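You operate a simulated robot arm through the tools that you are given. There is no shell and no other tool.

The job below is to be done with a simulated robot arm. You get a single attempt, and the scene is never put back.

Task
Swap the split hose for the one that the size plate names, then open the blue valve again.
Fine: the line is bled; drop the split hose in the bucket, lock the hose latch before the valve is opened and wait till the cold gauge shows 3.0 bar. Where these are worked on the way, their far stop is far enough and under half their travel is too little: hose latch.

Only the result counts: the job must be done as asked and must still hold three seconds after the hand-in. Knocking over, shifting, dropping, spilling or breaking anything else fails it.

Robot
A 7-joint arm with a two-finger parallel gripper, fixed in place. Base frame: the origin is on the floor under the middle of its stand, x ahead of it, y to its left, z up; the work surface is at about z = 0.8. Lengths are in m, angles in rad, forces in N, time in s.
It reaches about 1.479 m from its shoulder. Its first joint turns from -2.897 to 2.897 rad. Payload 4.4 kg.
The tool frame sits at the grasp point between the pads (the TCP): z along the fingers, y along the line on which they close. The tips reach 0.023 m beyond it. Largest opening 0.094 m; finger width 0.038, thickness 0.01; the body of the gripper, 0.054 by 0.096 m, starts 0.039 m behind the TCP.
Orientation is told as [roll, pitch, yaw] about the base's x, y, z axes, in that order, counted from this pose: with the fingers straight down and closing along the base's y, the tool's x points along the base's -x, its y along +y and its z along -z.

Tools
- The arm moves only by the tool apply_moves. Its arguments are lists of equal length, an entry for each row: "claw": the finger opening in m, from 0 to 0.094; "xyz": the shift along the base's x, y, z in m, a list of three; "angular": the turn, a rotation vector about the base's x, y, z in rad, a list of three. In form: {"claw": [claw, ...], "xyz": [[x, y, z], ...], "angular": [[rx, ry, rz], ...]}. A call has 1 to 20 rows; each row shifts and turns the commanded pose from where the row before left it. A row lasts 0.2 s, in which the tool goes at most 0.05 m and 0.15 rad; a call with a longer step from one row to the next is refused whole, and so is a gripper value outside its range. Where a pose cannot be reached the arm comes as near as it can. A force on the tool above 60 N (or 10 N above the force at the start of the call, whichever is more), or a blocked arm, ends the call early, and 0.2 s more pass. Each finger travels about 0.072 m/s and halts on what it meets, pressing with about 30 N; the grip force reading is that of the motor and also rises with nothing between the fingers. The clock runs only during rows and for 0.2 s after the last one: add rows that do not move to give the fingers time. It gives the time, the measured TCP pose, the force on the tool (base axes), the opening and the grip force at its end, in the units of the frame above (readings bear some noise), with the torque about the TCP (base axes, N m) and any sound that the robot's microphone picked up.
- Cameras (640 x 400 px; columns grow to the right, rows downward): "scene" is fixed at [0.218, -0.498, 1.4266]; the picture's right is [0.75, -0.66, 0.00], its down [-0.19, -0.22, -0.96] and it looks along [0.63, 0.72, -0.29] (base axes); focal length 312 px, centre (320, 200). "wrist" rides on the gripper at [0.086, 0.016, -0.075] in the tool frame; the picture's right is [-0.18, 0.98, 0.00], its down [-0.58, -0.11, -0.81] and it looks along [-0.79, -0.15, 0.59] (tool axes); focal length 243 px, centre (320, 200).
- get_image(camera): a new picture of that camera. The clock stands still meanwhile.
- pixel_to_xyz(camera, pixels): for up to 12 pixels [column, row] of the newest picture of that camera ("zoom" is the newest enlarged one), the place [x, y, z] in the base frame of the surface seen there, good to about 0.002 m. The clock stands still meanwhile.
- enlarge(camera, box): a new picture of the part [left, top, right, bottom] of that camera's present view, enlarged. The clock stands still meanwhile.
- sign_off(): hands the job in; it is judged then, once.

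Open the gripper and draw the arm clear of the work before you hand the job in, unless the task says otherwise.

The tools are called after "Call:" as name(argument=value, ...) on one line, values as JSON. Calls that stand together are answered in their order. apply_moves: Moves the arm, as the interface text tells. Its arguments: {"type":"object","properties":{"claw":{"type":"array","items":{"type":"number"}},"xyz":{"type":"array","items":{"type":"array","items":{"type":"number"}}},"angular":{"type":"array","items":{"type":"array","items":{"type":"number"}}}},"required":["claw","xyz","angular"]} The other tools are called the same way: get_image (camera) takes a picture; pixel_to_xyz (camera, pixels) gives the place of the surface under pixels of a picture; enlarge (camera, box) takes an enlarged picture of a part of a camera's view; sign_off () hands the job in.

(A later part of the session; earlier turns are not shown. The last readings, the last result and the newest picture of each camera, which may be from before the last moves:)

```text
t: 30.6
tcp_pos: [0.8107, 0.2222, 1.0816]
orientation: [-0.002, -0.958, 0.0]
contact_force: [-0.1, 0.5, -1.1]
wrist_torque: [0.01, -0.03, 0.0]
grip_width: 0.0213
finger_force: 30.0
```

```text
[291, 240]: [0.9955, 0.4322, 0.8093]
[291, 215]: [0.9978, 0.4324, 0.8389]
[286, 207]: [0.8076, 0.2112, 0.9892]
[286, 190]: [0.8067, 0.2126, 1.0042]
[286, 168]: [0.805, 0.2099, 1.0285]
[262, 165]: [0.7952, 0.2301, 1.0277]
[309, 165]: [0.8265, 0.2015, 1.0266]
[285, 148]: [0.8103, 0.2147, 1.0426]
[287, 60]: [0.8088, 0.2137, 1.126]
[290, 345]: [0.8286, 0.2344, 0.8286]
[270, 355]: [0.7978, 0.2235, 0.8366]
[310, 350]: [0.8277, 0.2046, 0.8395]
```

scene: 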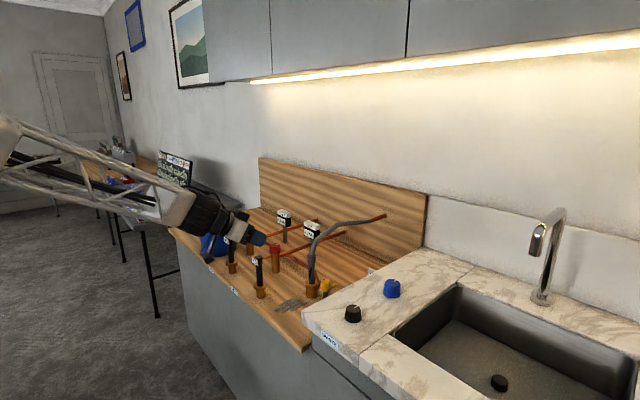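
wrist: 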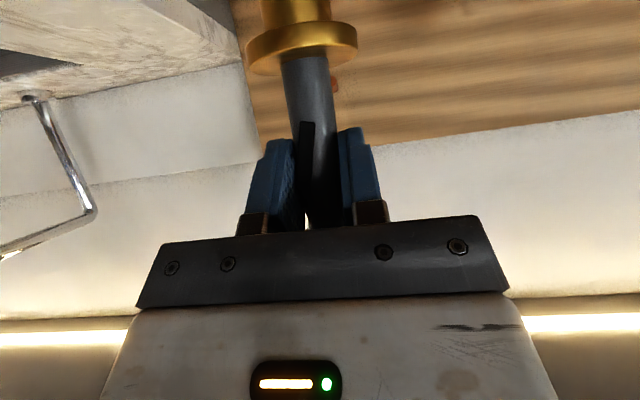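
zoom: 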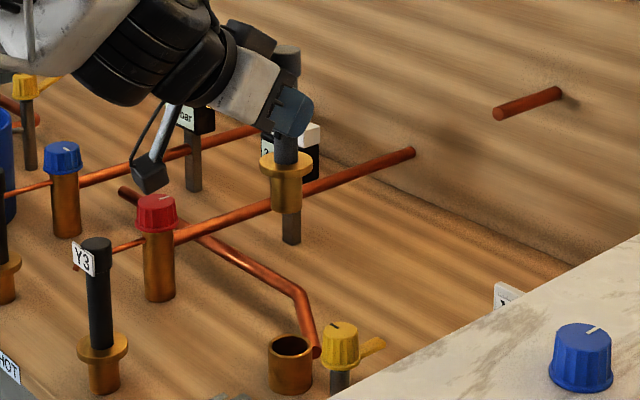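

Those lower pixels were the gauge post behind; the hose's plug bottom is at about z 0.986, i.e. 95 mm below the TCP. I raise a little more and carry it to above the bucket, at moderate speed.

Call:
apply_moves(claw=[0.005, 0.005, 0.005, 0.005, 0.005, 0.005, 0.005, 0.005, 0.005, 0.005, 0.005, 0.005, 0.005, 0.005, 0.005, 0.005, 0.005, 0.005], xyz=[[0, 0, 0.025], [0, 0, 0.025], [-0.002, 0.02, 0], [-0.004, 0.035, 0], [-0.005, 0.04, 0], [-0.005, 0.04, 0], [-0.005, 0.04, 0], [-0.005, 0.04, 0], [-0.005, 0.04, 0], [-0.005, 0.04, 0], [-0.005, 0.04, 0], [-0.005, 0.04, 0], [-0.005, 0.04, 0], [-0.005, 0.04, 0], [-0.005, 0.04, 0], [-0.004, 0.03, 0], [0, 0.021, 0], [0, 0, 0]], angular=[[0, 0, 0], [0, 0, 0], [0, 0, 0], [0, 0, 0], [0, 0, 0], [0, 0, 0], [0, 0, 0], [0, 0, 0], [0, 0, 0], [0, 0, 0], [0, 0, 0], [0, 0, 0], [0, 0, 0], [0, 0, 0], [0, 0, 0], [0, 0, 0], [0, 0, 0], [0, 0, 0]])

Call:
get_image(camera="scene")

Call:
get_image(camera="wrist")

```text
t: 34.4
tcp_pos: [0.7471, 0.767, 1.1311]
orientation: [-0.001, -0.959, -0.001]
contact_force: [1.2, 0.4, -1.1]
wrist_torque: [-0.01, 0.02, -0.03]
grip_width: 0.0213
finger_force: 29.2
```

```text
taken
```

scene: 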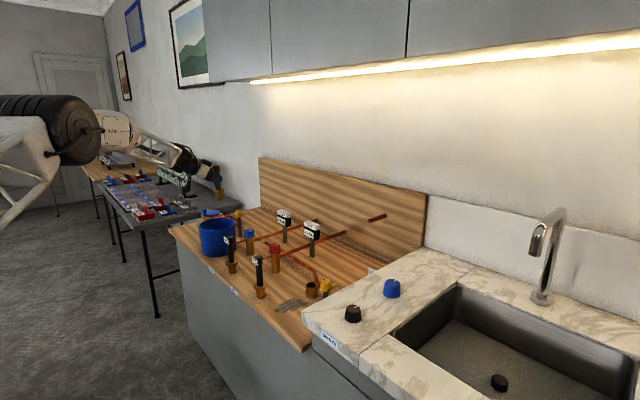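

```text
taken
```

wrist: 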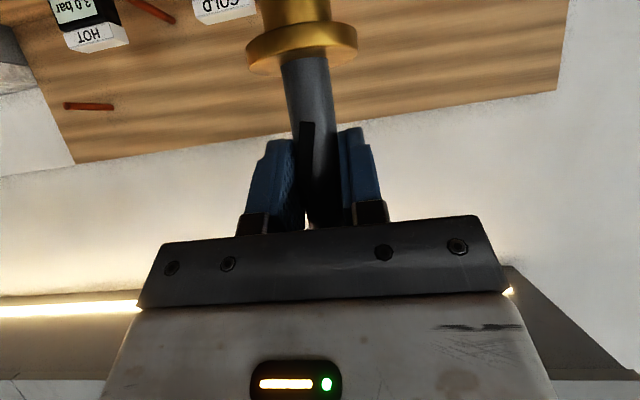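

The hose is held above the bucket. I tilt the hand to about 30° from vertical-forward (0.436 rad about +y), then look.

Call:
apply_moves(claw=[0.005, 0.005, 0.005, 0.005, 0.005], xyz=[[0, 0, 0], [0, 0, 0], [0, 0, 0], [0, 0, 0], [0, 0, 0]], angular=[[0, 0.11, 0], [0, 0.11, 0], [0, 0.11, 0], [0, 0.106, 0], [0, 0, 0]])

Call:
get_image(camera="wrist")

Call:
enlarge(camera="scene", box=[140, 120, 300, 290])

```text
t: 35.6
tcp_pos: [0.746, 0.7661, 1.1318]
orientation: [-0.001, -0.524, 0.001]
contact_force: [-0.1, 0.2, -1.7]
wrist_torque: [-0.02, 0.0, -0.02]
grip_width: 0.0212
finger_force: 29.5
```

```text
taken
```

wrist: 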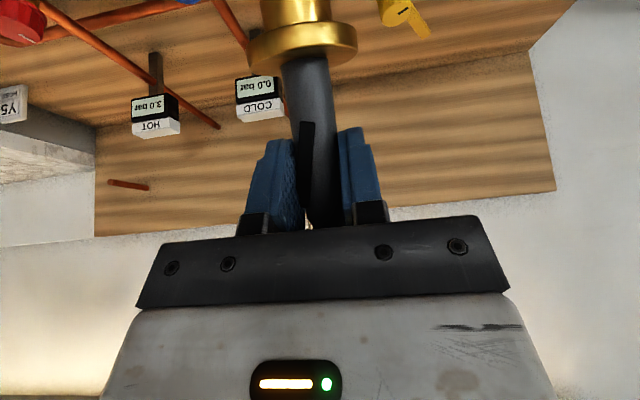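

```text
2.35 times, centred on (220, 205) of scene
```

zoom: 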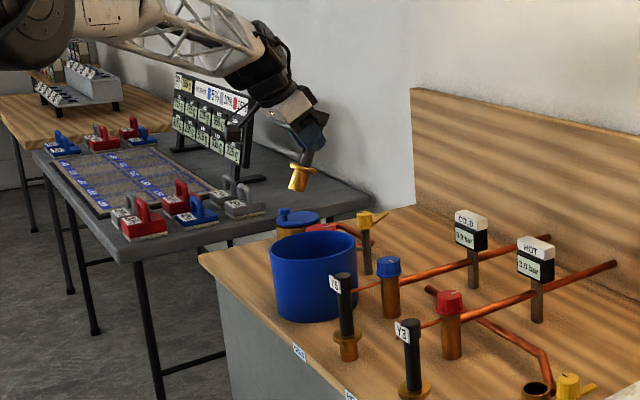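

The plug now hangs toward the bucket's middle-front. I lower the hand to TCP z about 0.95, where the hose bottom is inside the bucket.

Call:
apply_moves(claw=[0.005, 0.005, 0.005, 0.005, 0.005, 0.005, 0.005, 0.005], xyz=[[0, 0.001, -0.025], [0, 0.001, -0.03], [0, 0, -0.03], [0, 0, -0.03], [0, 0, -0.025], [0, 0, -0.02], [0, 0, -0.02], [0, 0, 0]], angular=[[0, 0, 0], [0, 0, 0], [0, 0, 0], [0, 0, 0], [0, 0, 0], [0, 0, 0], [0, 0, 0], [0, 0, 0]])

Call:
get_image(camera="wrist")

Call:
enlarge(camera="scene", box=[170, 170, 290, 270])

```text
t: 37.4
tcp_pos: [0.7464, 0.7678, 0.9524]
orientation: [0.0, -0.523, -0.001]
contact_force: [-0.2, 0.3, -0.8]
wrist_torque: [0.01, -0.01, 0.02]
grip_width: 0.0213
finger_force: 30.9
```

```text
taken
```

wrist: 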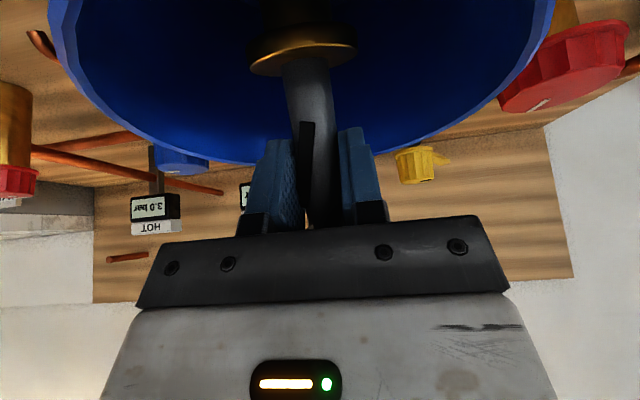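

```text
4.00 times, centred on (230, 220) of scene
```

zoom: 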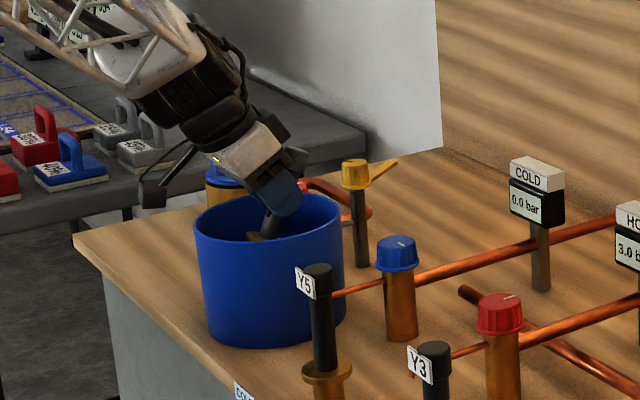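

The plug is well inside the rim. I lower 15 mm more and release by opening the fingers.

Call:
apply_moves(claw=[0.005, 0.005, 0.03, 0.05, 0.06, 0.06, 0.06], xyz=[[0, 0, -0.015], [0, 0, 0], [0, 0, 0], [0, 0, 0], [0, 0, 0], [0, 0, 0], [0, 0, 0]], angular=[[0, 0, 0], [0, 0, 0], [0, 0, 0], [0, 0, 0], [0, 0, 0], [0, 0, 0], [0, 0, 0]])

Call:
get_image(camera="wrist")

Call:
enlarge(camera="scene", box=[170, 170, 290, 270])

```text
t: 39.0
tcp_pos: [0.7462, 0.7681, 0.9365]
orientation: [0.001, -0.522, 0.001]
contact_force: [-0.6, -0.1, -0.3]
wrist_torque: [-0.02, 0.01, 0.0]
grip_width: 0.0599
finger_force: 0.0
```

```text
taken
```

wrist: 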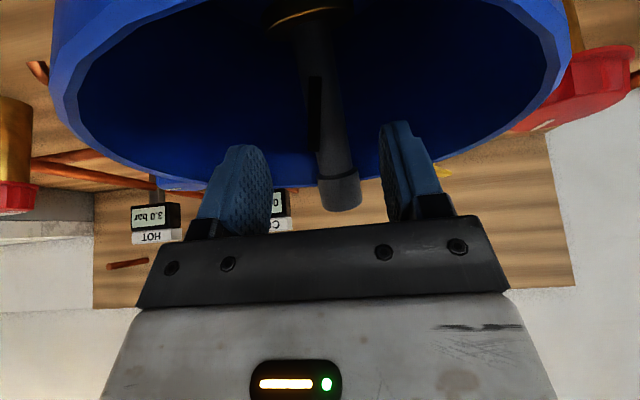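

```text
4.00 times, centred on (230, 220) of scene
```

zoom: 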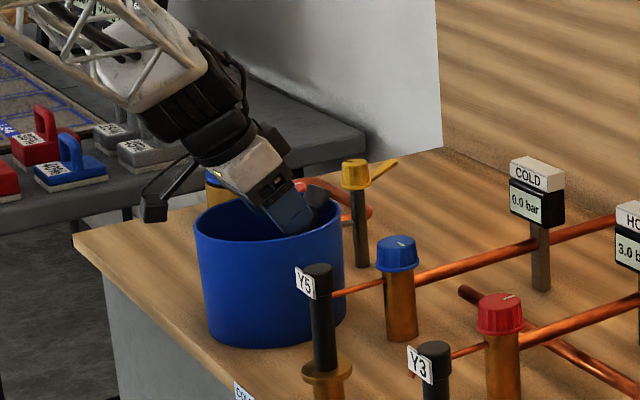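

The hose lies leaning inside the bucket (wrist view (330, 130)). I draw the hand back along the finger direction and up.

Call:
apply_moves(claw=[0.06, 0.06, 0.06, 0.06, 0.06, 0.06, 0.06, 0.06], xyz=[[-0.0075, 0, 0.013], [-0.015, 0, 0.026], [-0.015, 0, 0.026], [-0.015, 0, 0.03], [-0.01, 0, 0.035], [-0.01, 0, 0.035], [-0.01, 0, 0.035], [0, 0, 0]], angular=[[0, 0, 0], [0, 0, 0], [0, 0, 0], [0, 0, 0], [0, 0, 0], [0, 0, 0], [0, 0, 0], [0, 0, 0]])

Call:
get_image(camera="wrist")

Call:
enlarge(camera="scene", box=[170, 170, 290, 270])

```text
t: 40.8
tcp_pos: [0.6637, 0.7667, 1.1362]
orientation: [-0.001, -0.523, 0.002]
contact_force: [0.3, -0.4, 0.2]
wrist_torque: [-0.03, -0.03, 0.0]
grip_width: 0.0602
finger_force: 0.2
```

```text
taken
```

wrist: 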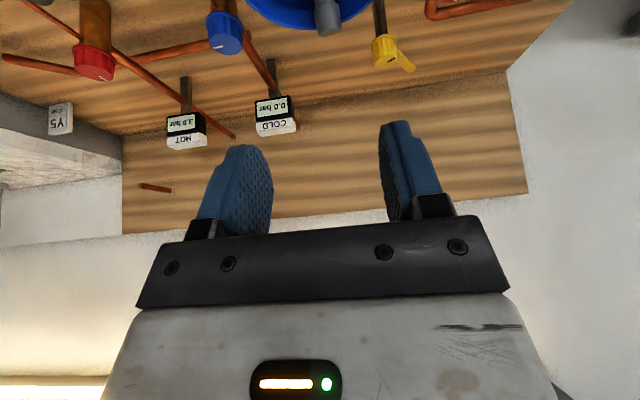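

```text
4.00 times, centred on (230, 220) of scene
```

zoom: 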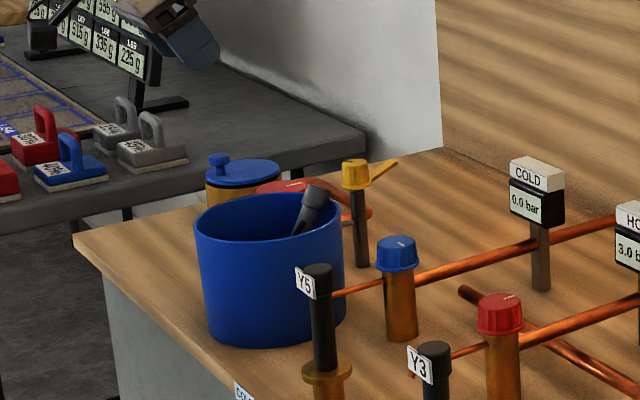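

The split hose rests inside the bucket. Now I turn the hand back to straight down and move to view Y5 from close by.

Call:
apply_moves(claw=[0.06, 0.06, 0.06, 0.06, 0.06, 0.06, 0.06], xyz=[[-0.025, -0.03, 0], [-0.025, -0.03, 0], [-0.025, -0.03, 0], [-0.025, -0.03, 0], [-0.025, -0.03, -0.02], [-0.015, -0.03, -0.02], [0, 0, 0]], angular=[[0, 0.13, 0], [0, 0.13, 0], [0, 0.13, 0], [0, 0.133, 0], [0, 0, 0], [0, 0, 0], [0, 0, 0]])

Call:
get_image(camera="wrist")

Call:
enlarge(camera="wrist", box=[240, 80, 432, 200])

```text
t: 42.4
tcp_pos: [0.525, 0.5885, 1.096]
orientation: [0.002, -0.003, 0.001]
contact_force: [0.5, 0.2, -0.5]
wrist_torque: [0.02, 0.03, 0.03]
grip_width: 0.06
finger_force: 0.0
```

```text
taken
```

wrist: 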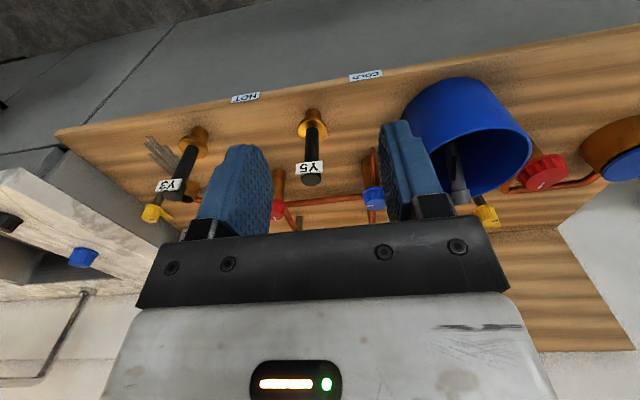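

```text
3.33 times, centred on (336, 140) of wrist
```

zoom: 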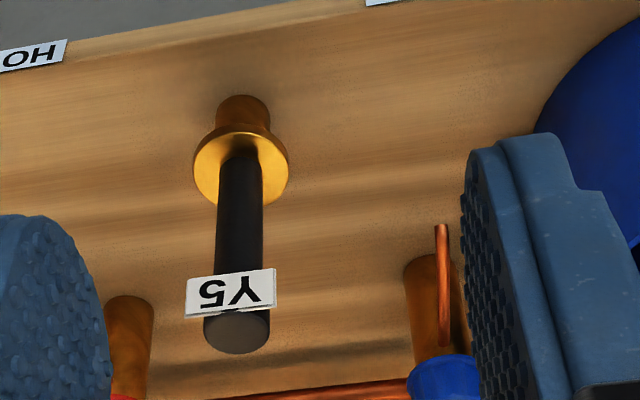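

Y5 stands clear with its label on the front (-x) side. I measure its cap, label, tube and flange.

Call:
pixel_to_xyz(camera="zoom", pixels=[[237, 333], [208, 333], [266, 330], [190, 312], [272, 275], [192, 285], [271, 302], [222, 210], [258, 210], [240, 210], [197, 170], [285, 170]])

Call:
pixel_to_xyz(camera="zoom", pixels=[[237, 350], [237, 320], [240, 265], [240, 160], [240, 198], [242, 105], [128, 320], [430, 290], [440, 240], [237, 345]])

```text
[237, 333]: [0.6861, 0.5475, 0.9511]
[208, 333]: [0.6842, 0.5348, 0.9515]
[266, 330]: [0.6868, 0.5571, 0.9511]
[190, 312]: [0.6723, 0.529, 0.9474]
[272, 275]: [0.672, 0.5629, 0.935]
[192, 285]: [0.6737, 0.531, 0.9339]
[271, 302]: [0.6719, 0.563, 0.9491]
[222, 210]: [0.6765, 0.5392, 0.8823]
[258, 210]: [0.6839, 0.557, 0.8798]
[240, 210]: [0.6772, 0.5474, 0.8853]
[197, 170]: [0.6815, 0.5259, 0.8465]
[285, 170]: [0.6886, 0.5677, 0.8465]
```

```text
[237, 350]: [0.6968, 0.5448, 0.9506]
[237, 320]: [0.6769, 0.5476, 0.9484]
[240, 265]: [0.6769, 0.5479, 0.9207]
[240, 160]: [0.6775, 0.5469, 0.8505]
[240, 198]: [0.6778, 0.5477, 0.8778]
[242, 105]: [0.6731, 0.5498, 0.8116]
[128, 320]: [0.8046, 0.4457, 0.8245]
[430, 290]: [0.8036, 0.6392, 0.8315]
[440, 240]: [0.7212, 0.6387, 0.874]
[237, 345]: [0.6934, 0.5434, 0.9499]
```

Y5's axis is about (0.688, 0.547), cap top z 0.951, label plate at x 0.672. I move above it with the TCP set 11 mm toward +x so the fingers miss the label.

Call:
apply_moves(claw=[0.06, 0.06, 0.06, 0.06, 0.06, 0.06], xyz=[[0.035, -0.009, -0.01], [0.035, -0.009, -0.01], [0.035, -0.009, -0.01], [0.035, -0.009, -0.01], [0.034, -0.0055, -0.01], [0, 0, 0]], angular=[[0, 0.0006, 0], [0, 0, 0], [0, 0, 0], [0, 0, 0], [0, 0, 0], [0, 0, 0]])

Call:
get_image(camera="wrist")

Call:
enlarge(camera="scene", box=[180, 190, 300, 290])

```text
t: 43.8
tcp_pos: [0.6987, 0.5496, 1.0453]
orientation: [-0.003, -0.001, 0.0]
contact_force: [0.3, 0.5, -0.2]
wrist_torque: [0.01, 0.0, -0.02]
grip_width: 0.0599
finger_force: 0.0
```

```text
taken
```

wrist: 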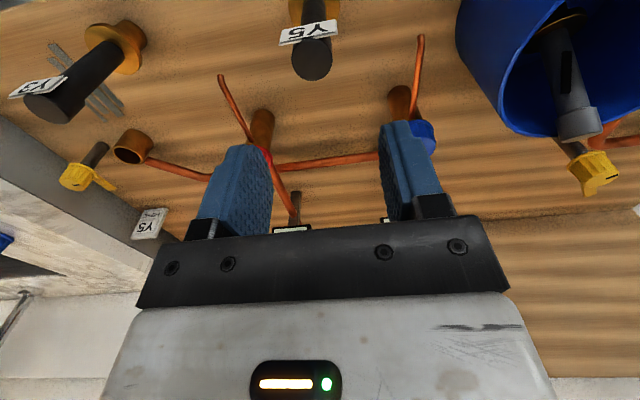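

```text
4.00 times, centred on (240, 240) of scene
```

zoom: 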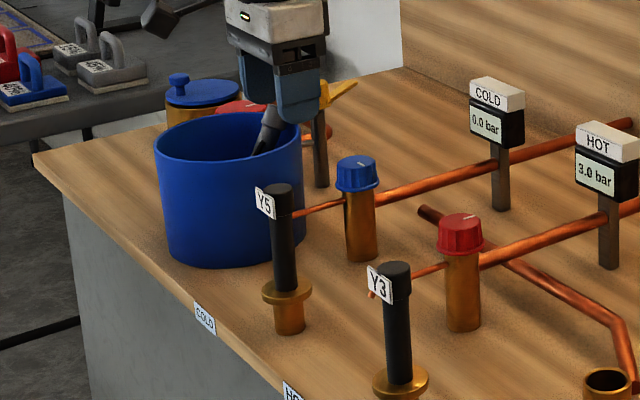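

I re-measure Y5's cap and the open socket from here before descending.

Call:
pixel_to_xyz(camera="wrist", pixels=[[311, 66], [296, 66], [328, 64], [311, 78], [311, 55], [282, 40], [337, 28], [120, 147], [150, 147], [135, 157], [130, 132], [133, 148]])

Call:
apply_moves(claw=[0.06], xyz=[[0, 0, 0]], angular=[[0, 0, 0]])

```text
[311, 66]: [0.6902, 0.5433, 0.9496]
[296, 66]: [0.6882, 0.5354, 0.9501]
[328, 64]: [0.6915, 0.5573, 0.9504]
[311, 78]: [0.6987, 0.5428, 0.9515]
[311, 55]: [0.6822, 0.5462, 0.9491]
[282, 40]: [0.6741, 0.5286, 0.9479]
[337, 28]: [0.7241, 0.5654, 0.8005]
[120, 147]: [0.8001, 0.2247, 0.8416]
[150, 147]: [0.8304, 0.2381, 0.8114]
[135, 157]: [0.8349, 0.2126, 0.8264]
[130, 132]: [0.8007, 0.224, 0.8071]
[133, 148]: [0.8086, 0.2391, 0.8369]
```

```text
t: 44.2
tcp_pos: [0.6989, 0.549, 1.0465]
orientation: [-0.002, 0.0, 0.002]
contact_force: [0.6, 0.4, -1.3]
wrist_torque: [0.0, 0.02, 0.0]
grip_width: 0.06
finger_force: 0.1
```

Cap axis confirmed near (0.689, 0.547). I shift 2 mm in -y and descend to TCP z 0.926.

Call:
apply_moves(claw=[0.06, 0.06, 0.06, 0.06, 0.06, 0.06], xyz=[[0.001, -0.002, -0.03], [0, 0, -0.03], [0, 0, -0.025], [0, 0, -0.02], [0, 0, -0.015], [0, 0, 0]], angular=[[0, 0, 0], [0, 0, 0], [0, 0, 0], [0, 0, 0], [0, 0, 0], [0, 0, 0]])

Call:
get_image(camera="wrist")

Call:
enlarge(camera="scene", box=[190, 200, 280, 275])

```text
t: 45.6
tcp_pos: [0.6986, 0.5448, 0.9263]
orientation: [0.001, 0.0, 0.002]
contact_force: [0.1, 1.0, -0.1]
wrist_torque: [0.03, -0.02, 0.03]
grip_width: 0.0599
finger_force: 0.1
```

```text
taken
```

wrist: 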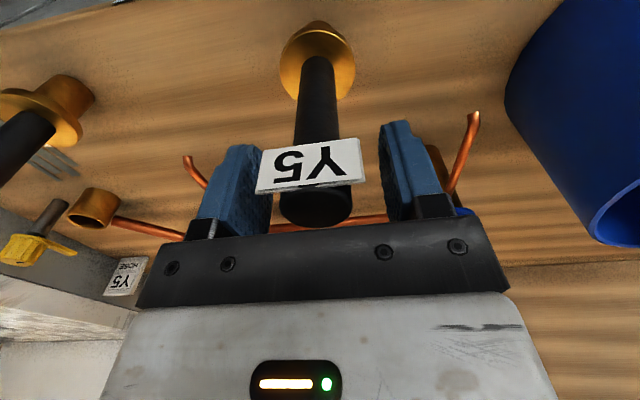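

```text
5.33 times, centred on (235, 238) of scene
```

zoom: 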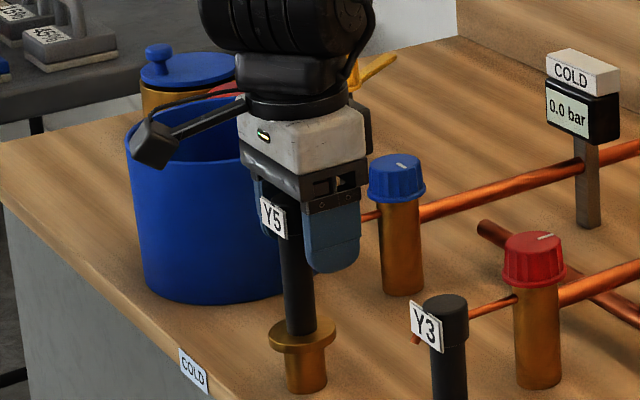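

The cap and label sit between the fingers, which pass behind the label. I close on the cap.

Call:
apply_moves(claw=[0.045, 0.03, 0.01, 0.01, 0.01], xyz=[[0, 0, 0], [0, 0, 0], [0, 0, 0], [0, 0, 0], [0, 0, 0]], angular=[[0, 0, 0], [0, 0, 0], [0, 0, 0], [0, 0, 0], [0, 0, 0]])

Call:
get_image(camera="wrist")

```text
t: 46.8
tcp_pos: [0.6985, 0.5445, 0.9271]
orientation: [0.0, -0.002, 0.001]
contact_force: [0.0, 0.6, 0.3]
wrist_torque: [0.02, -0.03, 0.03]
grip_width: 0.0269
finger_force: 30.2
```

```text
taken
```

wrist: 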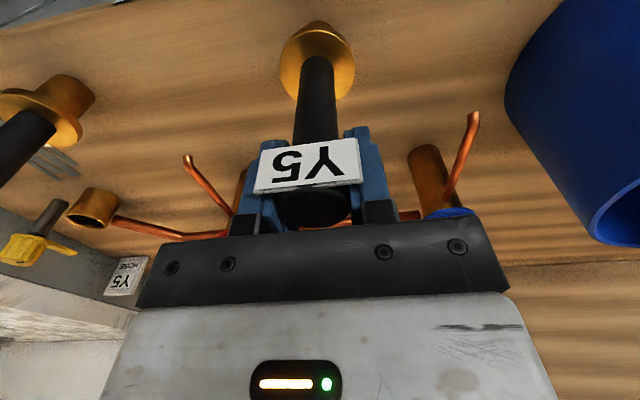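

Y5 is gripped at 26.9 mm with no side load. I lift it straight up out of its holder.

Call:
apply_moves(claw=[0.01, 0.01, 0.01, 0.01, 0.01, 0.01, 0.01, 0.01], xyz=[[0, 0, 0.01], [0, 0, 0.02], [0, 0, 0.03], [0, 0, 0.035], [0, 0, 0.035], [0, 0, 0.035], [0, 0, 0.015], [0, 0, 0]], angular=[[0, 0, 0], [0, 0, 0], [0, 0, 0], [0, 0, 0], [0, 0, 0], [0, 0, 0], [0, 0, 0], [0, 0, 0]])

Call:
get_image(camera="wrist")

Call:
enlarge(camera="scene", box=[180, 170, 300, 270])

```text
t: 48.6
tcp_pos: [0.6994, 0.5448, 1.1059]
orientation: [0.0, 0.001, 0.002]
contact_force: [-1.0, -0.3, -1.6]
wrist_torque: [0.03, 0.0, 0.02]
grip_width: 0.0271
finger_force: 30.2
```

```text
taken
```

wrist: 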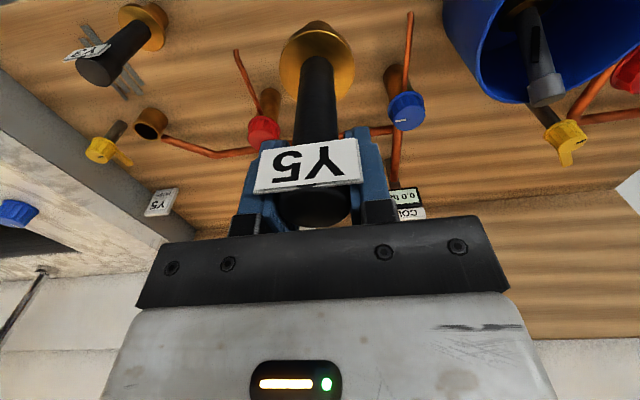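

```text
4.00 times, centred on (240, 220) of scene
```

zoom: 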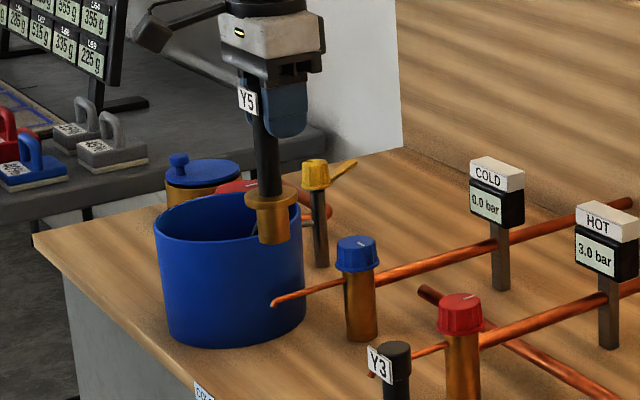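

Y5 is in the hand with its brass plug (it was standing free). I zoom on the open socket to get its centre precisely.

Call:
enlarge(camera="scene", box=[288, 270, 336, 300])

```text
13.33 times, centred on (312, 285) of scene
```

zoom: 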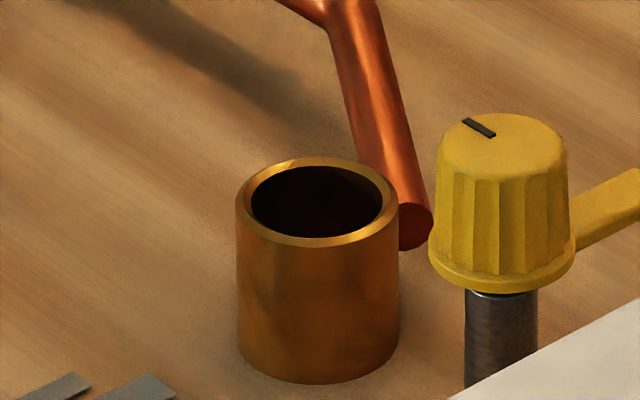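

I sample the socket's rim on all four sides and the latch top.

Call:
pixel_to_xyz(camera="zoom", pixels=[[243, 203], [391, 206], [317, 242], [317, 161], [270, 173], [366, 173], [262, 228], [372, 230], [500, 130], [238, 280], [397, 280], [317, 300]])

```text
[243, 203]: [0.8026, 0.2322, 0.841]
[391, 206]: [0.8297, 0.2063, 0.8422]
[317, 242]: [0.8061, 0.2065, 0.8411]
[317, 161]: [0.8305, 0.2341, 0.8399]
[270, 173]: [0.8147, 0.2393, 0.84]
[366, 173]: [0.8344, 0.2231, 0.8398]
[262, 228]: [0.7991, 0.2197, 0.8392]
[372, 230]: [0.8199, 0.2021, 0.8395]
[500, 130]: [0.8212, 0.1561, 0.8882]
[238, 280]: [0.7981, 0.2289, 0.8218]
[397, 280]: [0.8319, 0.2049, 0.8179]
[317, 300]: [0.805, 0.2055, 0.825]
```

Socket centre averages about (0.817–0.819, 0.2205), rim z 0.84. I now zoom on the held hose's plug to find its axis relative to the TCP.

Call:
enlarge(camera="scene", box=[204, 205, 252, 235])

```text
13.33 times, centred on (228, 220) of scene
```

zoom: 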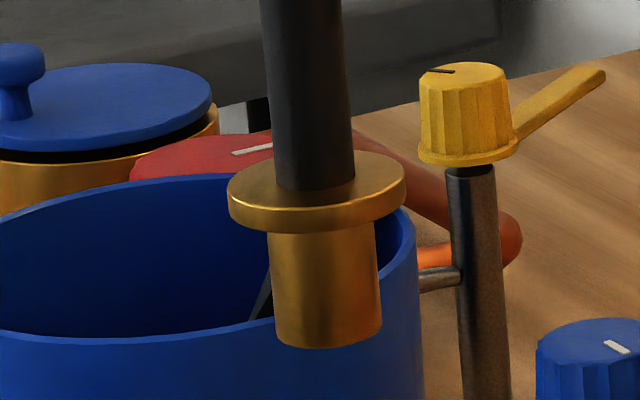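

The plug is about 13 mm in radius against the socket's 16–17 mm bore, so there are about 4 mm of play. I sample points on flange and plug.

Call:
pixel_to_xyz(camera="zoom", pixels=[[327, 290], [327, 335], [280, 290], [373, 290], [318, 222], [234, 195], [401, 190], [250, 178], [380, 165], [310, 130], [306, 60], [318, 200]])

Call:
apply_moves(claw=[0.01], xyz=[[0, 0, 0]], angular=[[0, 0, 0]])

```text
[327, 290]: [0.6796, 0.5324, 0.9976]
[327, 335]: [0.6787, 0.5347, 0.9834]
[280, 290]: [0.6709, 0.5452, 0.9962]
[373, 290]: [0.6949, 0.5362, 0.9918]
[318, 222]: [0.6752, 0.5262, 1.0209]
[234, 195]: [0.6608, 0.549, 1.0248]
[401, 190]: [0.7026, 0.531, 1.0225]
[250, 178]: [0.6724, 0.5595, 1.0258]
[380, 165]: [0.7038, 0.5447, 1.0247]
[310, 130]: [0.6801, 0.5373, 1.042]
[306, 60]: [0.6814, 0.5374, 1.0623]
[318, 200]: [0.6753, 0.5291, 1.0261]
```

```text
t: 49.0
tcp_pos: [0.6992, 0.5449, 1.1049]
orientation: [0.002, 0.001, 0.001]
contact_force: [0.0, 0.9, -1.3]
wrist_torque: [0.0, 0.0, -0.01]
grip_width: 0.0268
finger_force: 29.8
```

Relative to the socket, the plug axis must shift by about (+0.1325, -0.325). I raise 30 mm and carry Y5 first toward +x, then along -y past the red valve, to above the socket.

Call:
apply_moves(claw=[0.01, 0.01, 0.01, 0.01, 0.01, 0.01, 0.01, 0.01, 0.01, 0.01, 0.01, 0.01, 0.01], xyz=[[0, 0, 0.03], [0.033, -0.025, 0], [0.033, -0.025, 0], [0.033, -0.025, 0], [0.0335, -0.025, 0], [0, -0.033, 0], [0, -0.035, 0], [0, -0.035, 0], [0, -0.035, 0], [0, -0.035, 0], [0, -0.03, 0], [0, -0.022, 0], [0, 0, 0]], angular=[[0, 0, 0], [0, 0, 0], [0, 0, 0], [0, 0, 0], [0, 0, 0], [0, 0, 0], [0, 0, 0], [0, 0, 0], [0, 0, 0], [0, 0, 0], [0, 0, 0], [0, 0, 0], [0, 0, 0]])

Call:
get_image(camera="wrist")

Call:
enlarge(camera="scene", box=[272, 220, 352, 300])

```text
t: 51.8
tcp_pos: [0.8307, 0.2212, 1.1344]
orientation: [-0.001, 0.001, 0.002]
contact_force: [0.1, 0.2, -1.7]
wrist_torque: [0.01, 0.0, -0.04]
grip_width: 0.0269
finger_force: 29.9
```

```text
taken
```

wrist: 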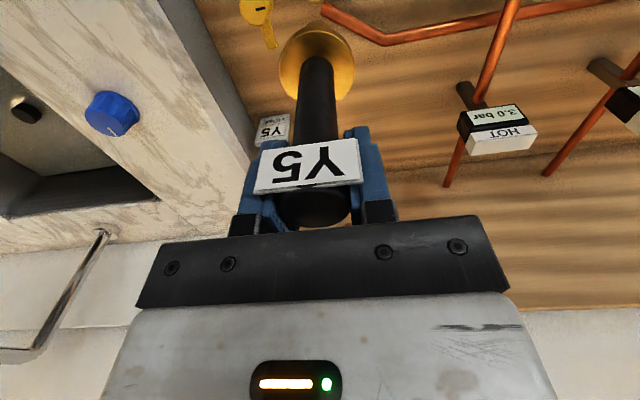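

```text
5.00 times, centred on (312, 260) of scene
```

zoom: 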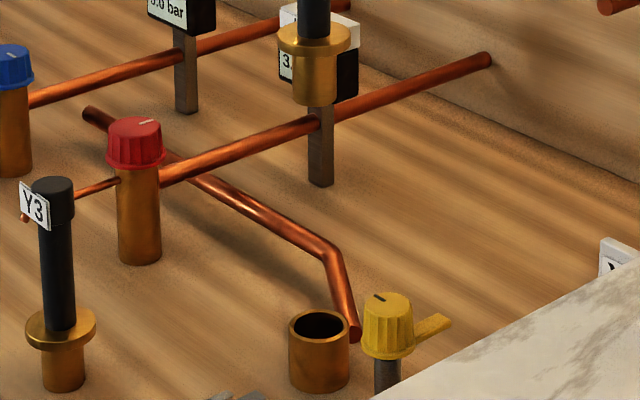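

Y5 hangs above the socket. I zoom tighter on plug and socket to compare their columns and positions.

Call:
enlarge(camera="scene", box=[288, 222, 336, 252])

Call:
pixel_to_xyz(camera="zoom", pixels=[[306, 190], [306, 215], [306, 130], [228, 110], [385, 115], [260, 190], [350, 190], [306, 60]])

```text
13.33 times, centred on (312, 237) of scene
```

zoom: 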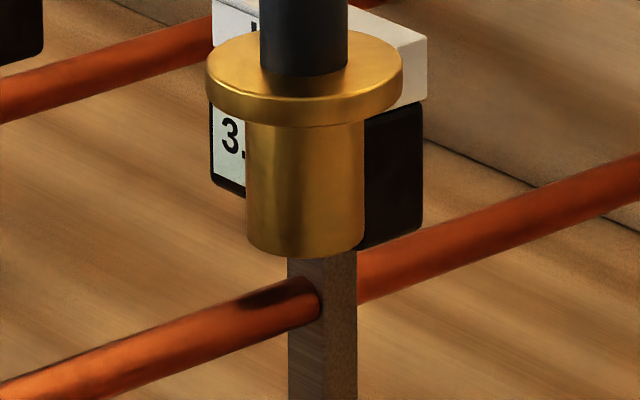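

```text
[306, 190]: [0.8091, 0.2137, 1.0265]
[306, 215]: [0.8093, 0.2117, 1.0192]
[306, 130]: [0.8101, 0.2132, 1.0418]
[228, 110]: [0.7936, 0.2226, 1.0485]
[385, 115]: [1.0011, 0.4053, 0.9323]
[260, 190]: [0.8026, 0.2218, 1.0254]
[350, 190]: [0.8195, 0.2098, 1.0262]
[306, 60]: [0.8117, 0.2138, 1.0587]
```

The plug is within about 2 mm of the socket axis; I correct by (+0.5, -1.3) mm and descend until the plug is just above the rim.

Call:
apply_moves(claw=[0.01, 0.01, 0.01, 0.01, 0.01, 0.01, 0.01], xyz=[[0.0005, -0.0013, -0.02], [0, 0, -0.03], [0, 0, -0.03], [0, 0, -0.03], [0, 0, -0.025], [0, 0, -0.02], [0, 0, 0]], angular=[[0, 0, 0], [0, 0, 0], [0, 0, 0], [0, 0, 0], [0, 0, 0], [0, 0, 0], [0, 0, 0]])

Call:
enlarge(camera="scene", box=[280, 255, 344, 295])

Call:
get_image(camera="wrist")

```text
t: 53.4
tcp_pos: [0.8318, 0.2203, 0.9804]
orientation: [0.001, -0.001, 0.002]
contact_force: [0.3, 0.3, -1.3]
wrist_torque: [-0.01, 0.0, -0.03]
grip_width: 0.0269
finger_force: 29.7
```

```text
10.00 times, centred on (312, 275) of scene
```

zoom: 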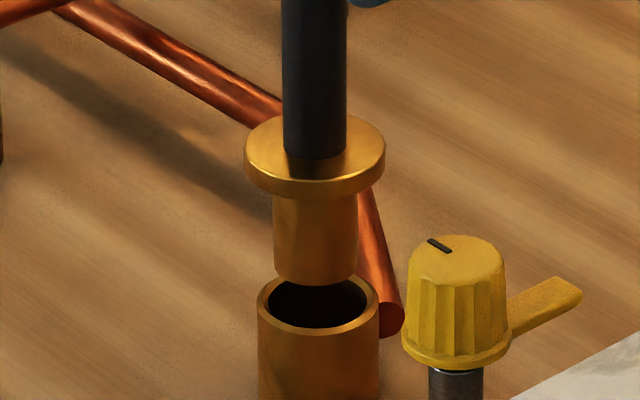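

```text
taken
```

wrist: 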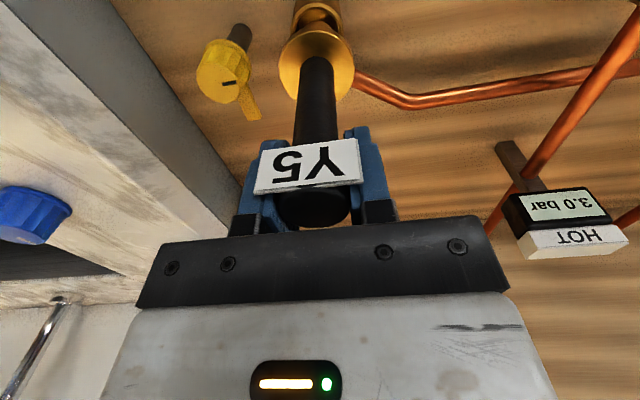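

Plug and socket columns match within a pixel. I measure the plug's lower edge and the socket rim in this zoom to check the depth direction as well.

Call:
enlarge(camera="scene", box=[292, 265, 332, 290])

Call:
pixel_to_xyz(camera="zoom", pixels=[[325, 210], [325, 195], [325, 150], [262, 180], [385, 180], [325, 320], [240, 260], [408, 260], [325, 295], [270, 300], [380, 300]])

```text
16.00 times, centred on (312, 278) of scene
```

zoom: 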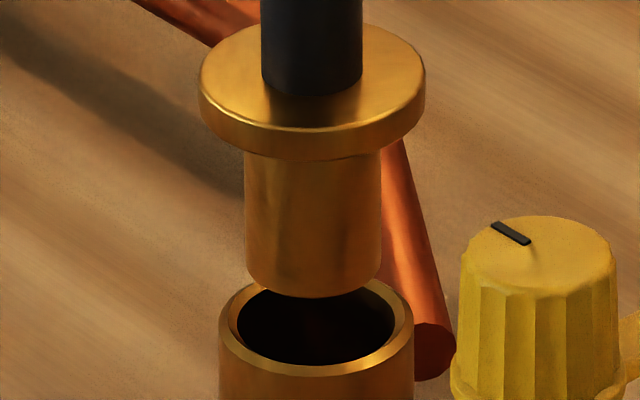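

```text
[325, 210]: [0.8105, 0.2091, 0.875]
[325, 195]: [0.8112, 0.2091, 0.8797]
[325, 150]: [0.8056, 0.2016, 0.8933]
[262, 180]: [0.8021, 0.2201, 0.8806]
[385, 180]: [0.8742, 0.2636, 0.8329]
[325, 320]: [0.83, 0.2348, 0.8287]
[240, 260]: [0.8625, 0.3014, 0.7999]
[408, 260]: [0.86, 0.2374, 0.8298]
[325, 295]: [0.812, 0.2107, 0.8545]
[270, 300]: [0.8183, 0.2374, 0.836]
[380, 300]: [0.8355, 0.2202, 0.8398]
```

Plug and socket axes agree to about 1 mm. I lower slowly into the socket, watching the force.

Call:
apply_moves(claw=[0.01, 0.01, 0.01, 0.01], xyz=[[0, 0, -0.008], [0, 0, -0.008], [0, 0, -0.008], [0, 0, 0]], angular=[[0, 0, 0], [0, 0, 0], [0, 0, 0], [0, 0, 0]])

Call:
enlarge(camera="scene", box=[280, 255, 344, 295])

```text
t: 54.4
tcp_pos: [0.831, 0.219, 0.9562]
orientation: [-0.001, -0.002, 0.001]
contact_force: [0.5, -0.4, -0.7]
wrist_torque: [-0.03, -0.03, -0.03]
grip_width: 0.0269
finger_force: 29.8
```

```text
10.00 times, centred on (312, 275) of scene
```

zoom: 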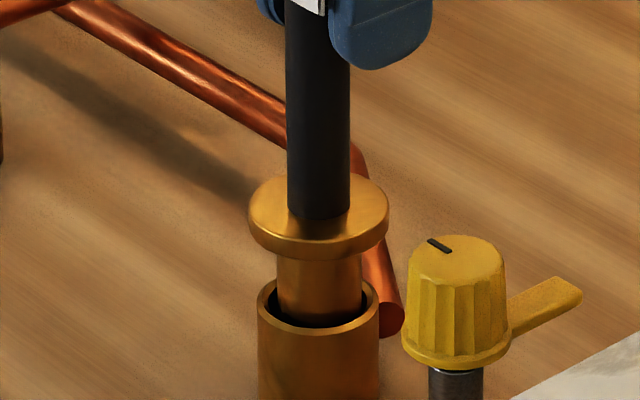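

The plug has entered the socket freely. I go on down in small steps until the flange seats.

Call:
apply_moves(claw=[0.01, 0.01, 0.01, 0.01], xyz=[[0, 0.0005, -0.008], [0, 0, -0.008], [0, 0, -0.004], [0, 0, 0]], angular=[[0, 0, 0], [0, 0, 0], [0, 0, 0], [0, 0, 0]])

Call:
enlarge(camera="scene", box=[280, 255, 344, 295])

```text
t: 55.4
tcp_pos: [0.832, 0.221, 0.9381]
orientation: [0.0, 0.0, 0.002]
contact_force: [0.1, -0.2, -0.8]
wrist_torque: [0.0, -0.01, 0.02]
grip_width: 0.0267
finger_force: 30.4
```

```text
10.00 times, centred on (312, 275) of scene
```

zoom: 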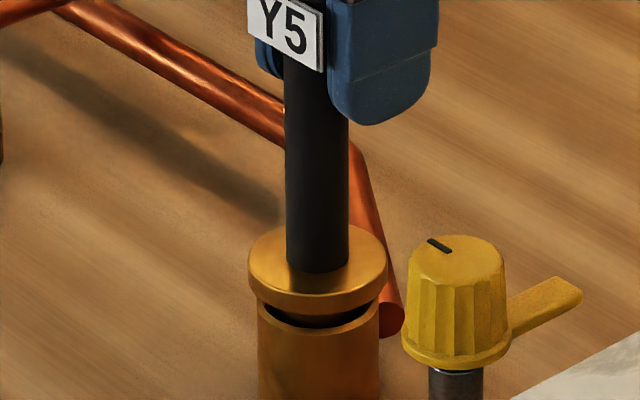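

A gap of about 5 mm remains between flange and rim. I lower 2 mm per row until contact.

Call:
apply_moves(claw=[0.01, 0.01, 0.01, 0.01], xyz=[[0, 0, -0.002], [0, 0, -0.002], [0, 0, -0.001], [0, 0, 0]], angular=[[0, 0, 0], [0, 0, 0], [0, 0, 0], [0, 0, 0]])

Call:
enlarge(camera="scene", box=[280, 255, 344, 295])

```text
t: 56.4
tcp_pos: [0.8328, 0.2198, 0.9325]
orientation: [0.0, 0.0, 0.001]
contact_force: [-0.2, -0.7, -2.0]
wrist_torque: [0.01, 0.02, 0.04]
grip_width: 0.0268
finger_force: 29.9
```

```text
10.00 times, centred on (312, 275) of scene
```

zoom: 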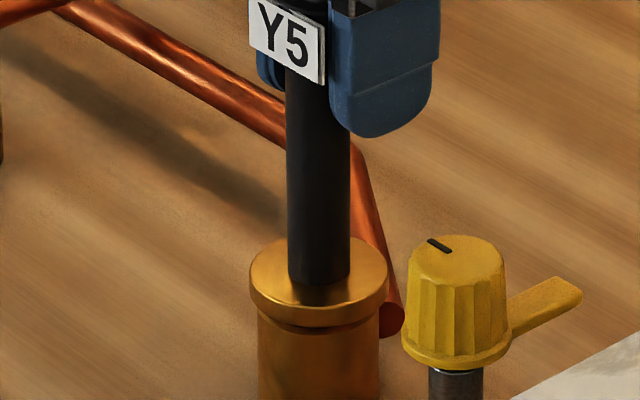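

Nearly seated. I press down another 2 mm in 1 mm rows to confirm the seat.

Call:
apply_moves(claw=[0.01, 0.01, 0.01], xyz=[[0, 0, -0.001], [0, 0, -0.001], [0, 0, 0]], angular=[[0, 0, 0], [0, 0, 0], [0, 0, 0]])

Call:
enlarge(camera="scene", box=[280, 205, 376, 295])

```text
t: 57.2
tcp_pos: [0.832, 0.2188, 0.9307]
orientation: [-0.001, 0.0, 0.001]
contact_force: [0.1, 0.3, -1.1]
wrist_torque: [0.02, -0.03, 0.0]
grip_width: 0.0267
finger_force: 29.9
```

```text
4.44 times, centred on (328, 250) of scene
```

zoom: 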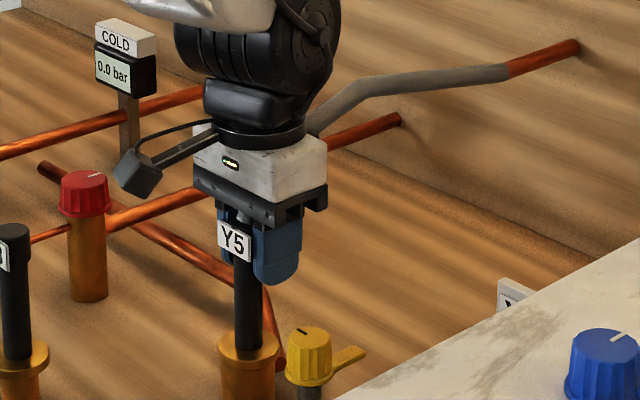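

The tail is drawn again from the hose to the wall, so Y5 counts as connected, with no force on the hand. I open the fingers and check it stays seated.

Call:
apply_moves(claw=[0.03, 0.035, 0.045, 0.055, 0.055], xyz=[[0, 0, 0], [0, 0, 0], [0, 0, 0], [0, 0, 0], [0, 0, 0]], angular=[[0, 0, 0], [0, 0, 0], [0, 0, 0], [0, 0, 0], [0, 0, 0]])

Call:
enlarge(camera="scene", box=[280, 255, 344, 295])

Call:
get_image(camera="wrist")

```text
t: 58.4
tcp_pos: [0.8326, 0.2191, 0.9305]
orientation: [0.0, 0.0, 0.003]
contact_force: [0.2, 0.1, 0.2]
wrist_torque: [-0.01, 0.0, 0.01]
grip_width: 0.0548
finger_force: 0.1
```

```text
10.00 times, centred on (312, 275) of scene
```

zoom: 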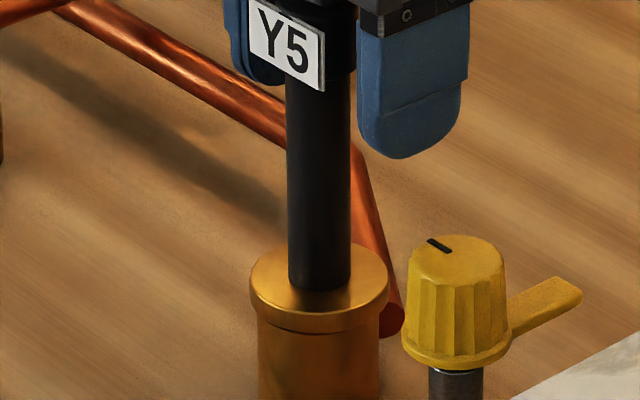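

```text
taken
```

wrist: 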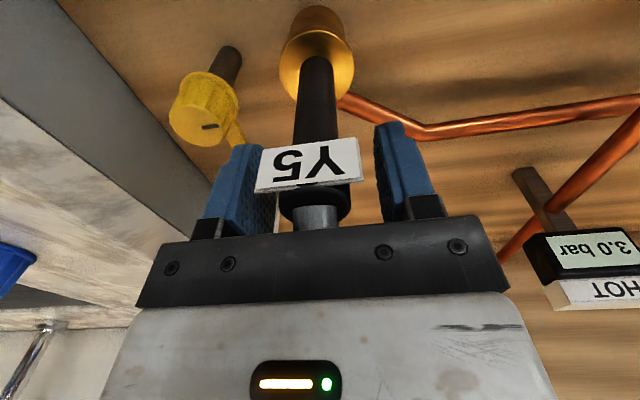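

Y5 is seated flush and upright. I rise straight up, slowly at first.

Call:
apply_moves(claw=[0.055, 0.055, 0.055, 0.055, 0.06, 0.06, 0.06, 0.06], xyz=[[0, 0, 0.01], [0, 0, 0.015], [0, 0, 0.025], [0, 0, 0.035], [0, 0, 0.04], [0, 0, 0.04], [0, 0, 0.035], [0, 0, 0]], angular=[[0, 0, 0], [0, 0, 0], [0, 0, 0], [0, 0, 0], [0, 0, 0], [0, 0, 0], [0, 0, 0], [0, 0, 0]])

Call:
enlarge(camera="scene", box=[270, 205, 398, 295])

```text
t: 60.2
tcp_pos: [0.832, 0.2213, 1.1324]
orientation: [-0.001, 0.001, 0.001]
contact_force: [-0.7, 0.3, 0.1]
wrist_torque: [0.01, 0.04, -0.02]
grip_width: 0.06
finger_force: 0.0
```

```text
4.44 times, centred on (334, 250) of scene
```

zoom: 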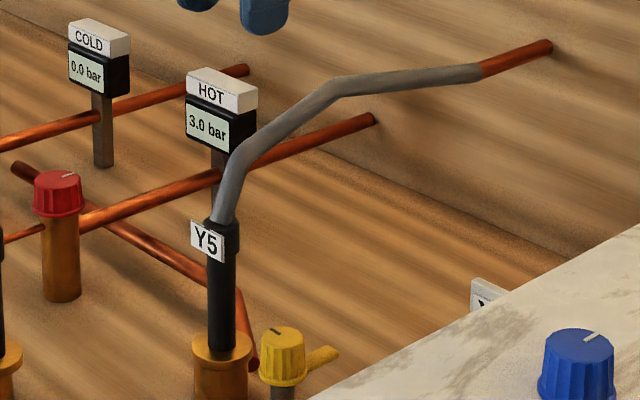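

Y5 stands connected. Next I lock the latch: I move over the knob at (0.82, 0.15) and turn the hand to yaw 0.85.

Call:
apply_moves(claw=[0.06, 0.06, 0.06, 0.06, 0.06, 0.06, 0.06], xyz=[[-0.002, -0.012, 0], [-0.002, -0.012, 0], [-0.002, -0.012, 0], [-0.002, -0.012, 0], [-0.002, -0.012, 0], [-0.002, -0.011, 0], [0, 0, 0]], angular=[[0, 0, 0.1417], [0, 0, 0.1417], [0, 0, 0.1417], [0, 0, 0.1417], [0, 0, 0.1417], [0, 0, 0.1417], [0, 0, 0]])

Call:
apply_moves(claw=[0.06], xyz=[[0, 0, 0]], angular=[[0, 0, 0]])

```text
t: 61.8
tcp_pos: [0.8187, 0.1478, 1.131]
orientation: [0.001, 0.0, 0.855]
contact_force: [-0.2, 0.1, 0.2]
wrist_torque: [0.01, 0.0, -0.01]
grip_width: 0.0601
finger_force: 0.1
```

```text
t: 62.2
tcp_pos: [0.8197, 0.1491, 1.1291]
orientation: [0.001, -0.002, 0.852]
contact_force: [0.0, -0.1, 0.7]
wrist_torque: [-0.01, -0.03, 0.01]
grip_width: 0.0598
finger_force: 0.0
```

Readings average (0.819, 0.1485). I correct by a millimetre and descend to the knob.

Call:
apply_moves(claw=[0.06, 0.06, 0.06, 0.06, 0.06, 0.06, 0.06, 0.06, 0.06, 0.06], xyz=[[0.0006, 0.0012, -0.03], [0, 0, -0.03], [0, 0, -0.03], [0, 0, -0.03], [0, 0, -0.03], [0, 0, -0.03], [0, 0, -0.03], [0, 0, -0.02], [0, 0, -0.0125], [0, 0, 0]], angular=[[0, 0, 0], [0, 0, 0], [0, 0, 0], [0, 0, 0], [0, 0, 0], [0, 0, 0], [0, 0, 0], [0, 0, 0], [0, 0, 0], [0, 0, 0]])

Call:
get_image(camera="wrist")

Call:
enlarge(camera="scene", box=[280, 215, 376, 295])

```text
t: 64.4
tcp_pos: [0.8214, 0.1499, 0.8881]
orientation: [0.001, 0.001, 0.852]
contact_force: [-0.2, 0.1, 0.7]
wrist_torque: [0.02, 0.01, 0.02]
grip_width: 0.0599
finger_force: 0.1
```

```text
taken
```

wrist: 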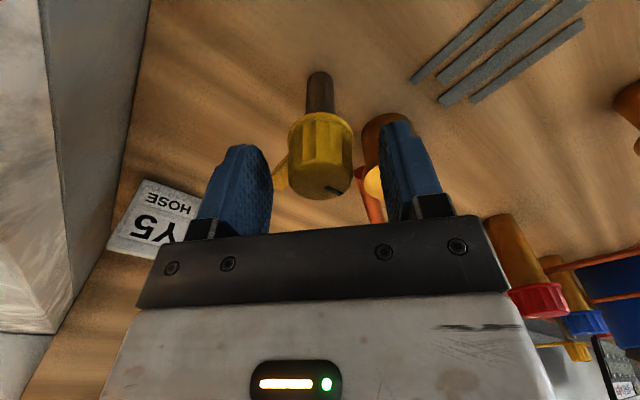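

```text
5.00 times, centred on (328, 255) of scene
```

zoom: 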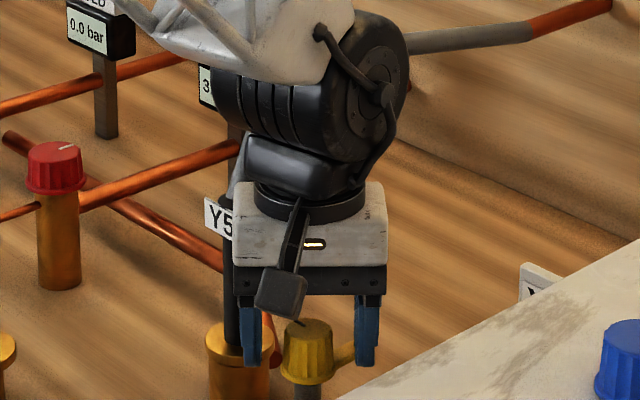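

The hand is at the knob; the body corner passes close by the Y5 label but with no force, and the coming counter-clockwise turn moves it away. I close on the knob.

Call:
apply_moves(claw=[0.045, 0.03, 0.015, 0.015], xyz=[[0, 0, 0], [0, 0, 0], [0, 0, 0], [0, 0, 0]], angular=[[0, 0, 0], [0, 0, 0], [0, 0, 0], [0, 0, 0]])

```text
t: 65.4
tcp_pos: [0.8195, 0.1512, 0.8891]
orientation: [-0.002, 0.0, 0.851]
contact_force: [-7.6, 5.2, 1.6]
wrist_torque: [0.09, 0.04, 0.05]
grip_width: 0.0316
finger_force: 45.0
```

Gripped with little load. I turn counter-clockwise in steps.

Call:
apply_moves(claw=[0.015, 0.015, 0.015, 0.015, 0.015], xyz=[[0, 0, 0], [0, 0, 0], [0, 0, 0], [0, 0, 0], [0, 0, 0]], angular=[[0, 0, 0.08], [0, 0, 0.1], [0, 0, 0.1], [0, 0, 0.1], [0, 0, 0]])

Call:
get_image(camera="wrist")

```text
t: 66.6
tcp_pos: [0.8198, 0.1495, 0.8882]
orientation: [0.0, 0.0, 1.233]
contact_force: [-16.1, 5.4, 8.7]
wrist_torque: [-0.64, 0.37, 0.02]
grip_width: 0.0315
finger_force: 45.0
```

```text
taken
```

wrist: 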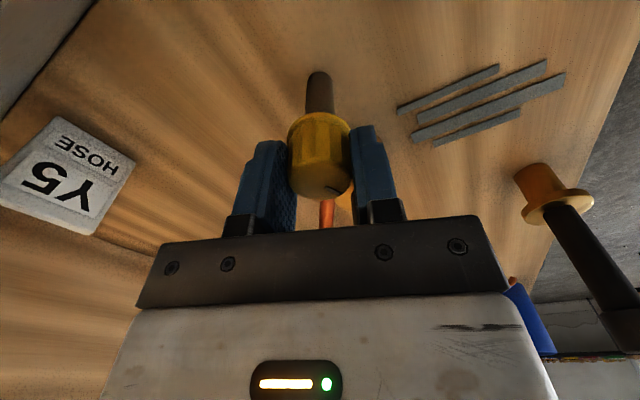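

It turns freely. I go on by about 0.45 rad.

Call:
apply_moves(claw=[0.015, 0.015, 0.015, 0.015, 0.015, 0.015], xyz=[[-0.0005, 0, 0], [0, 0, 0], [0, 0, 0], [0, 0, 0], [0, 0, 0], [0, 0, 0]], angular=[[0, 0, 0.09], [0, 0, 0.09], [0, 0, 0.09], [0, 0, 0.09], [0, 0, 0.09], [0, 0, 0]])

```text
t: 68.0
tcp_pos: [0.8197, 0.1487, 0.8879]
orientation: [0.0, 0.0, 1.683]
contact_force: [12.0, 1.9, -2.7]
wrist_torque: [0.61, 0.1, 0.01]
grip_width: 0.0314
finger_force: 45.3
```

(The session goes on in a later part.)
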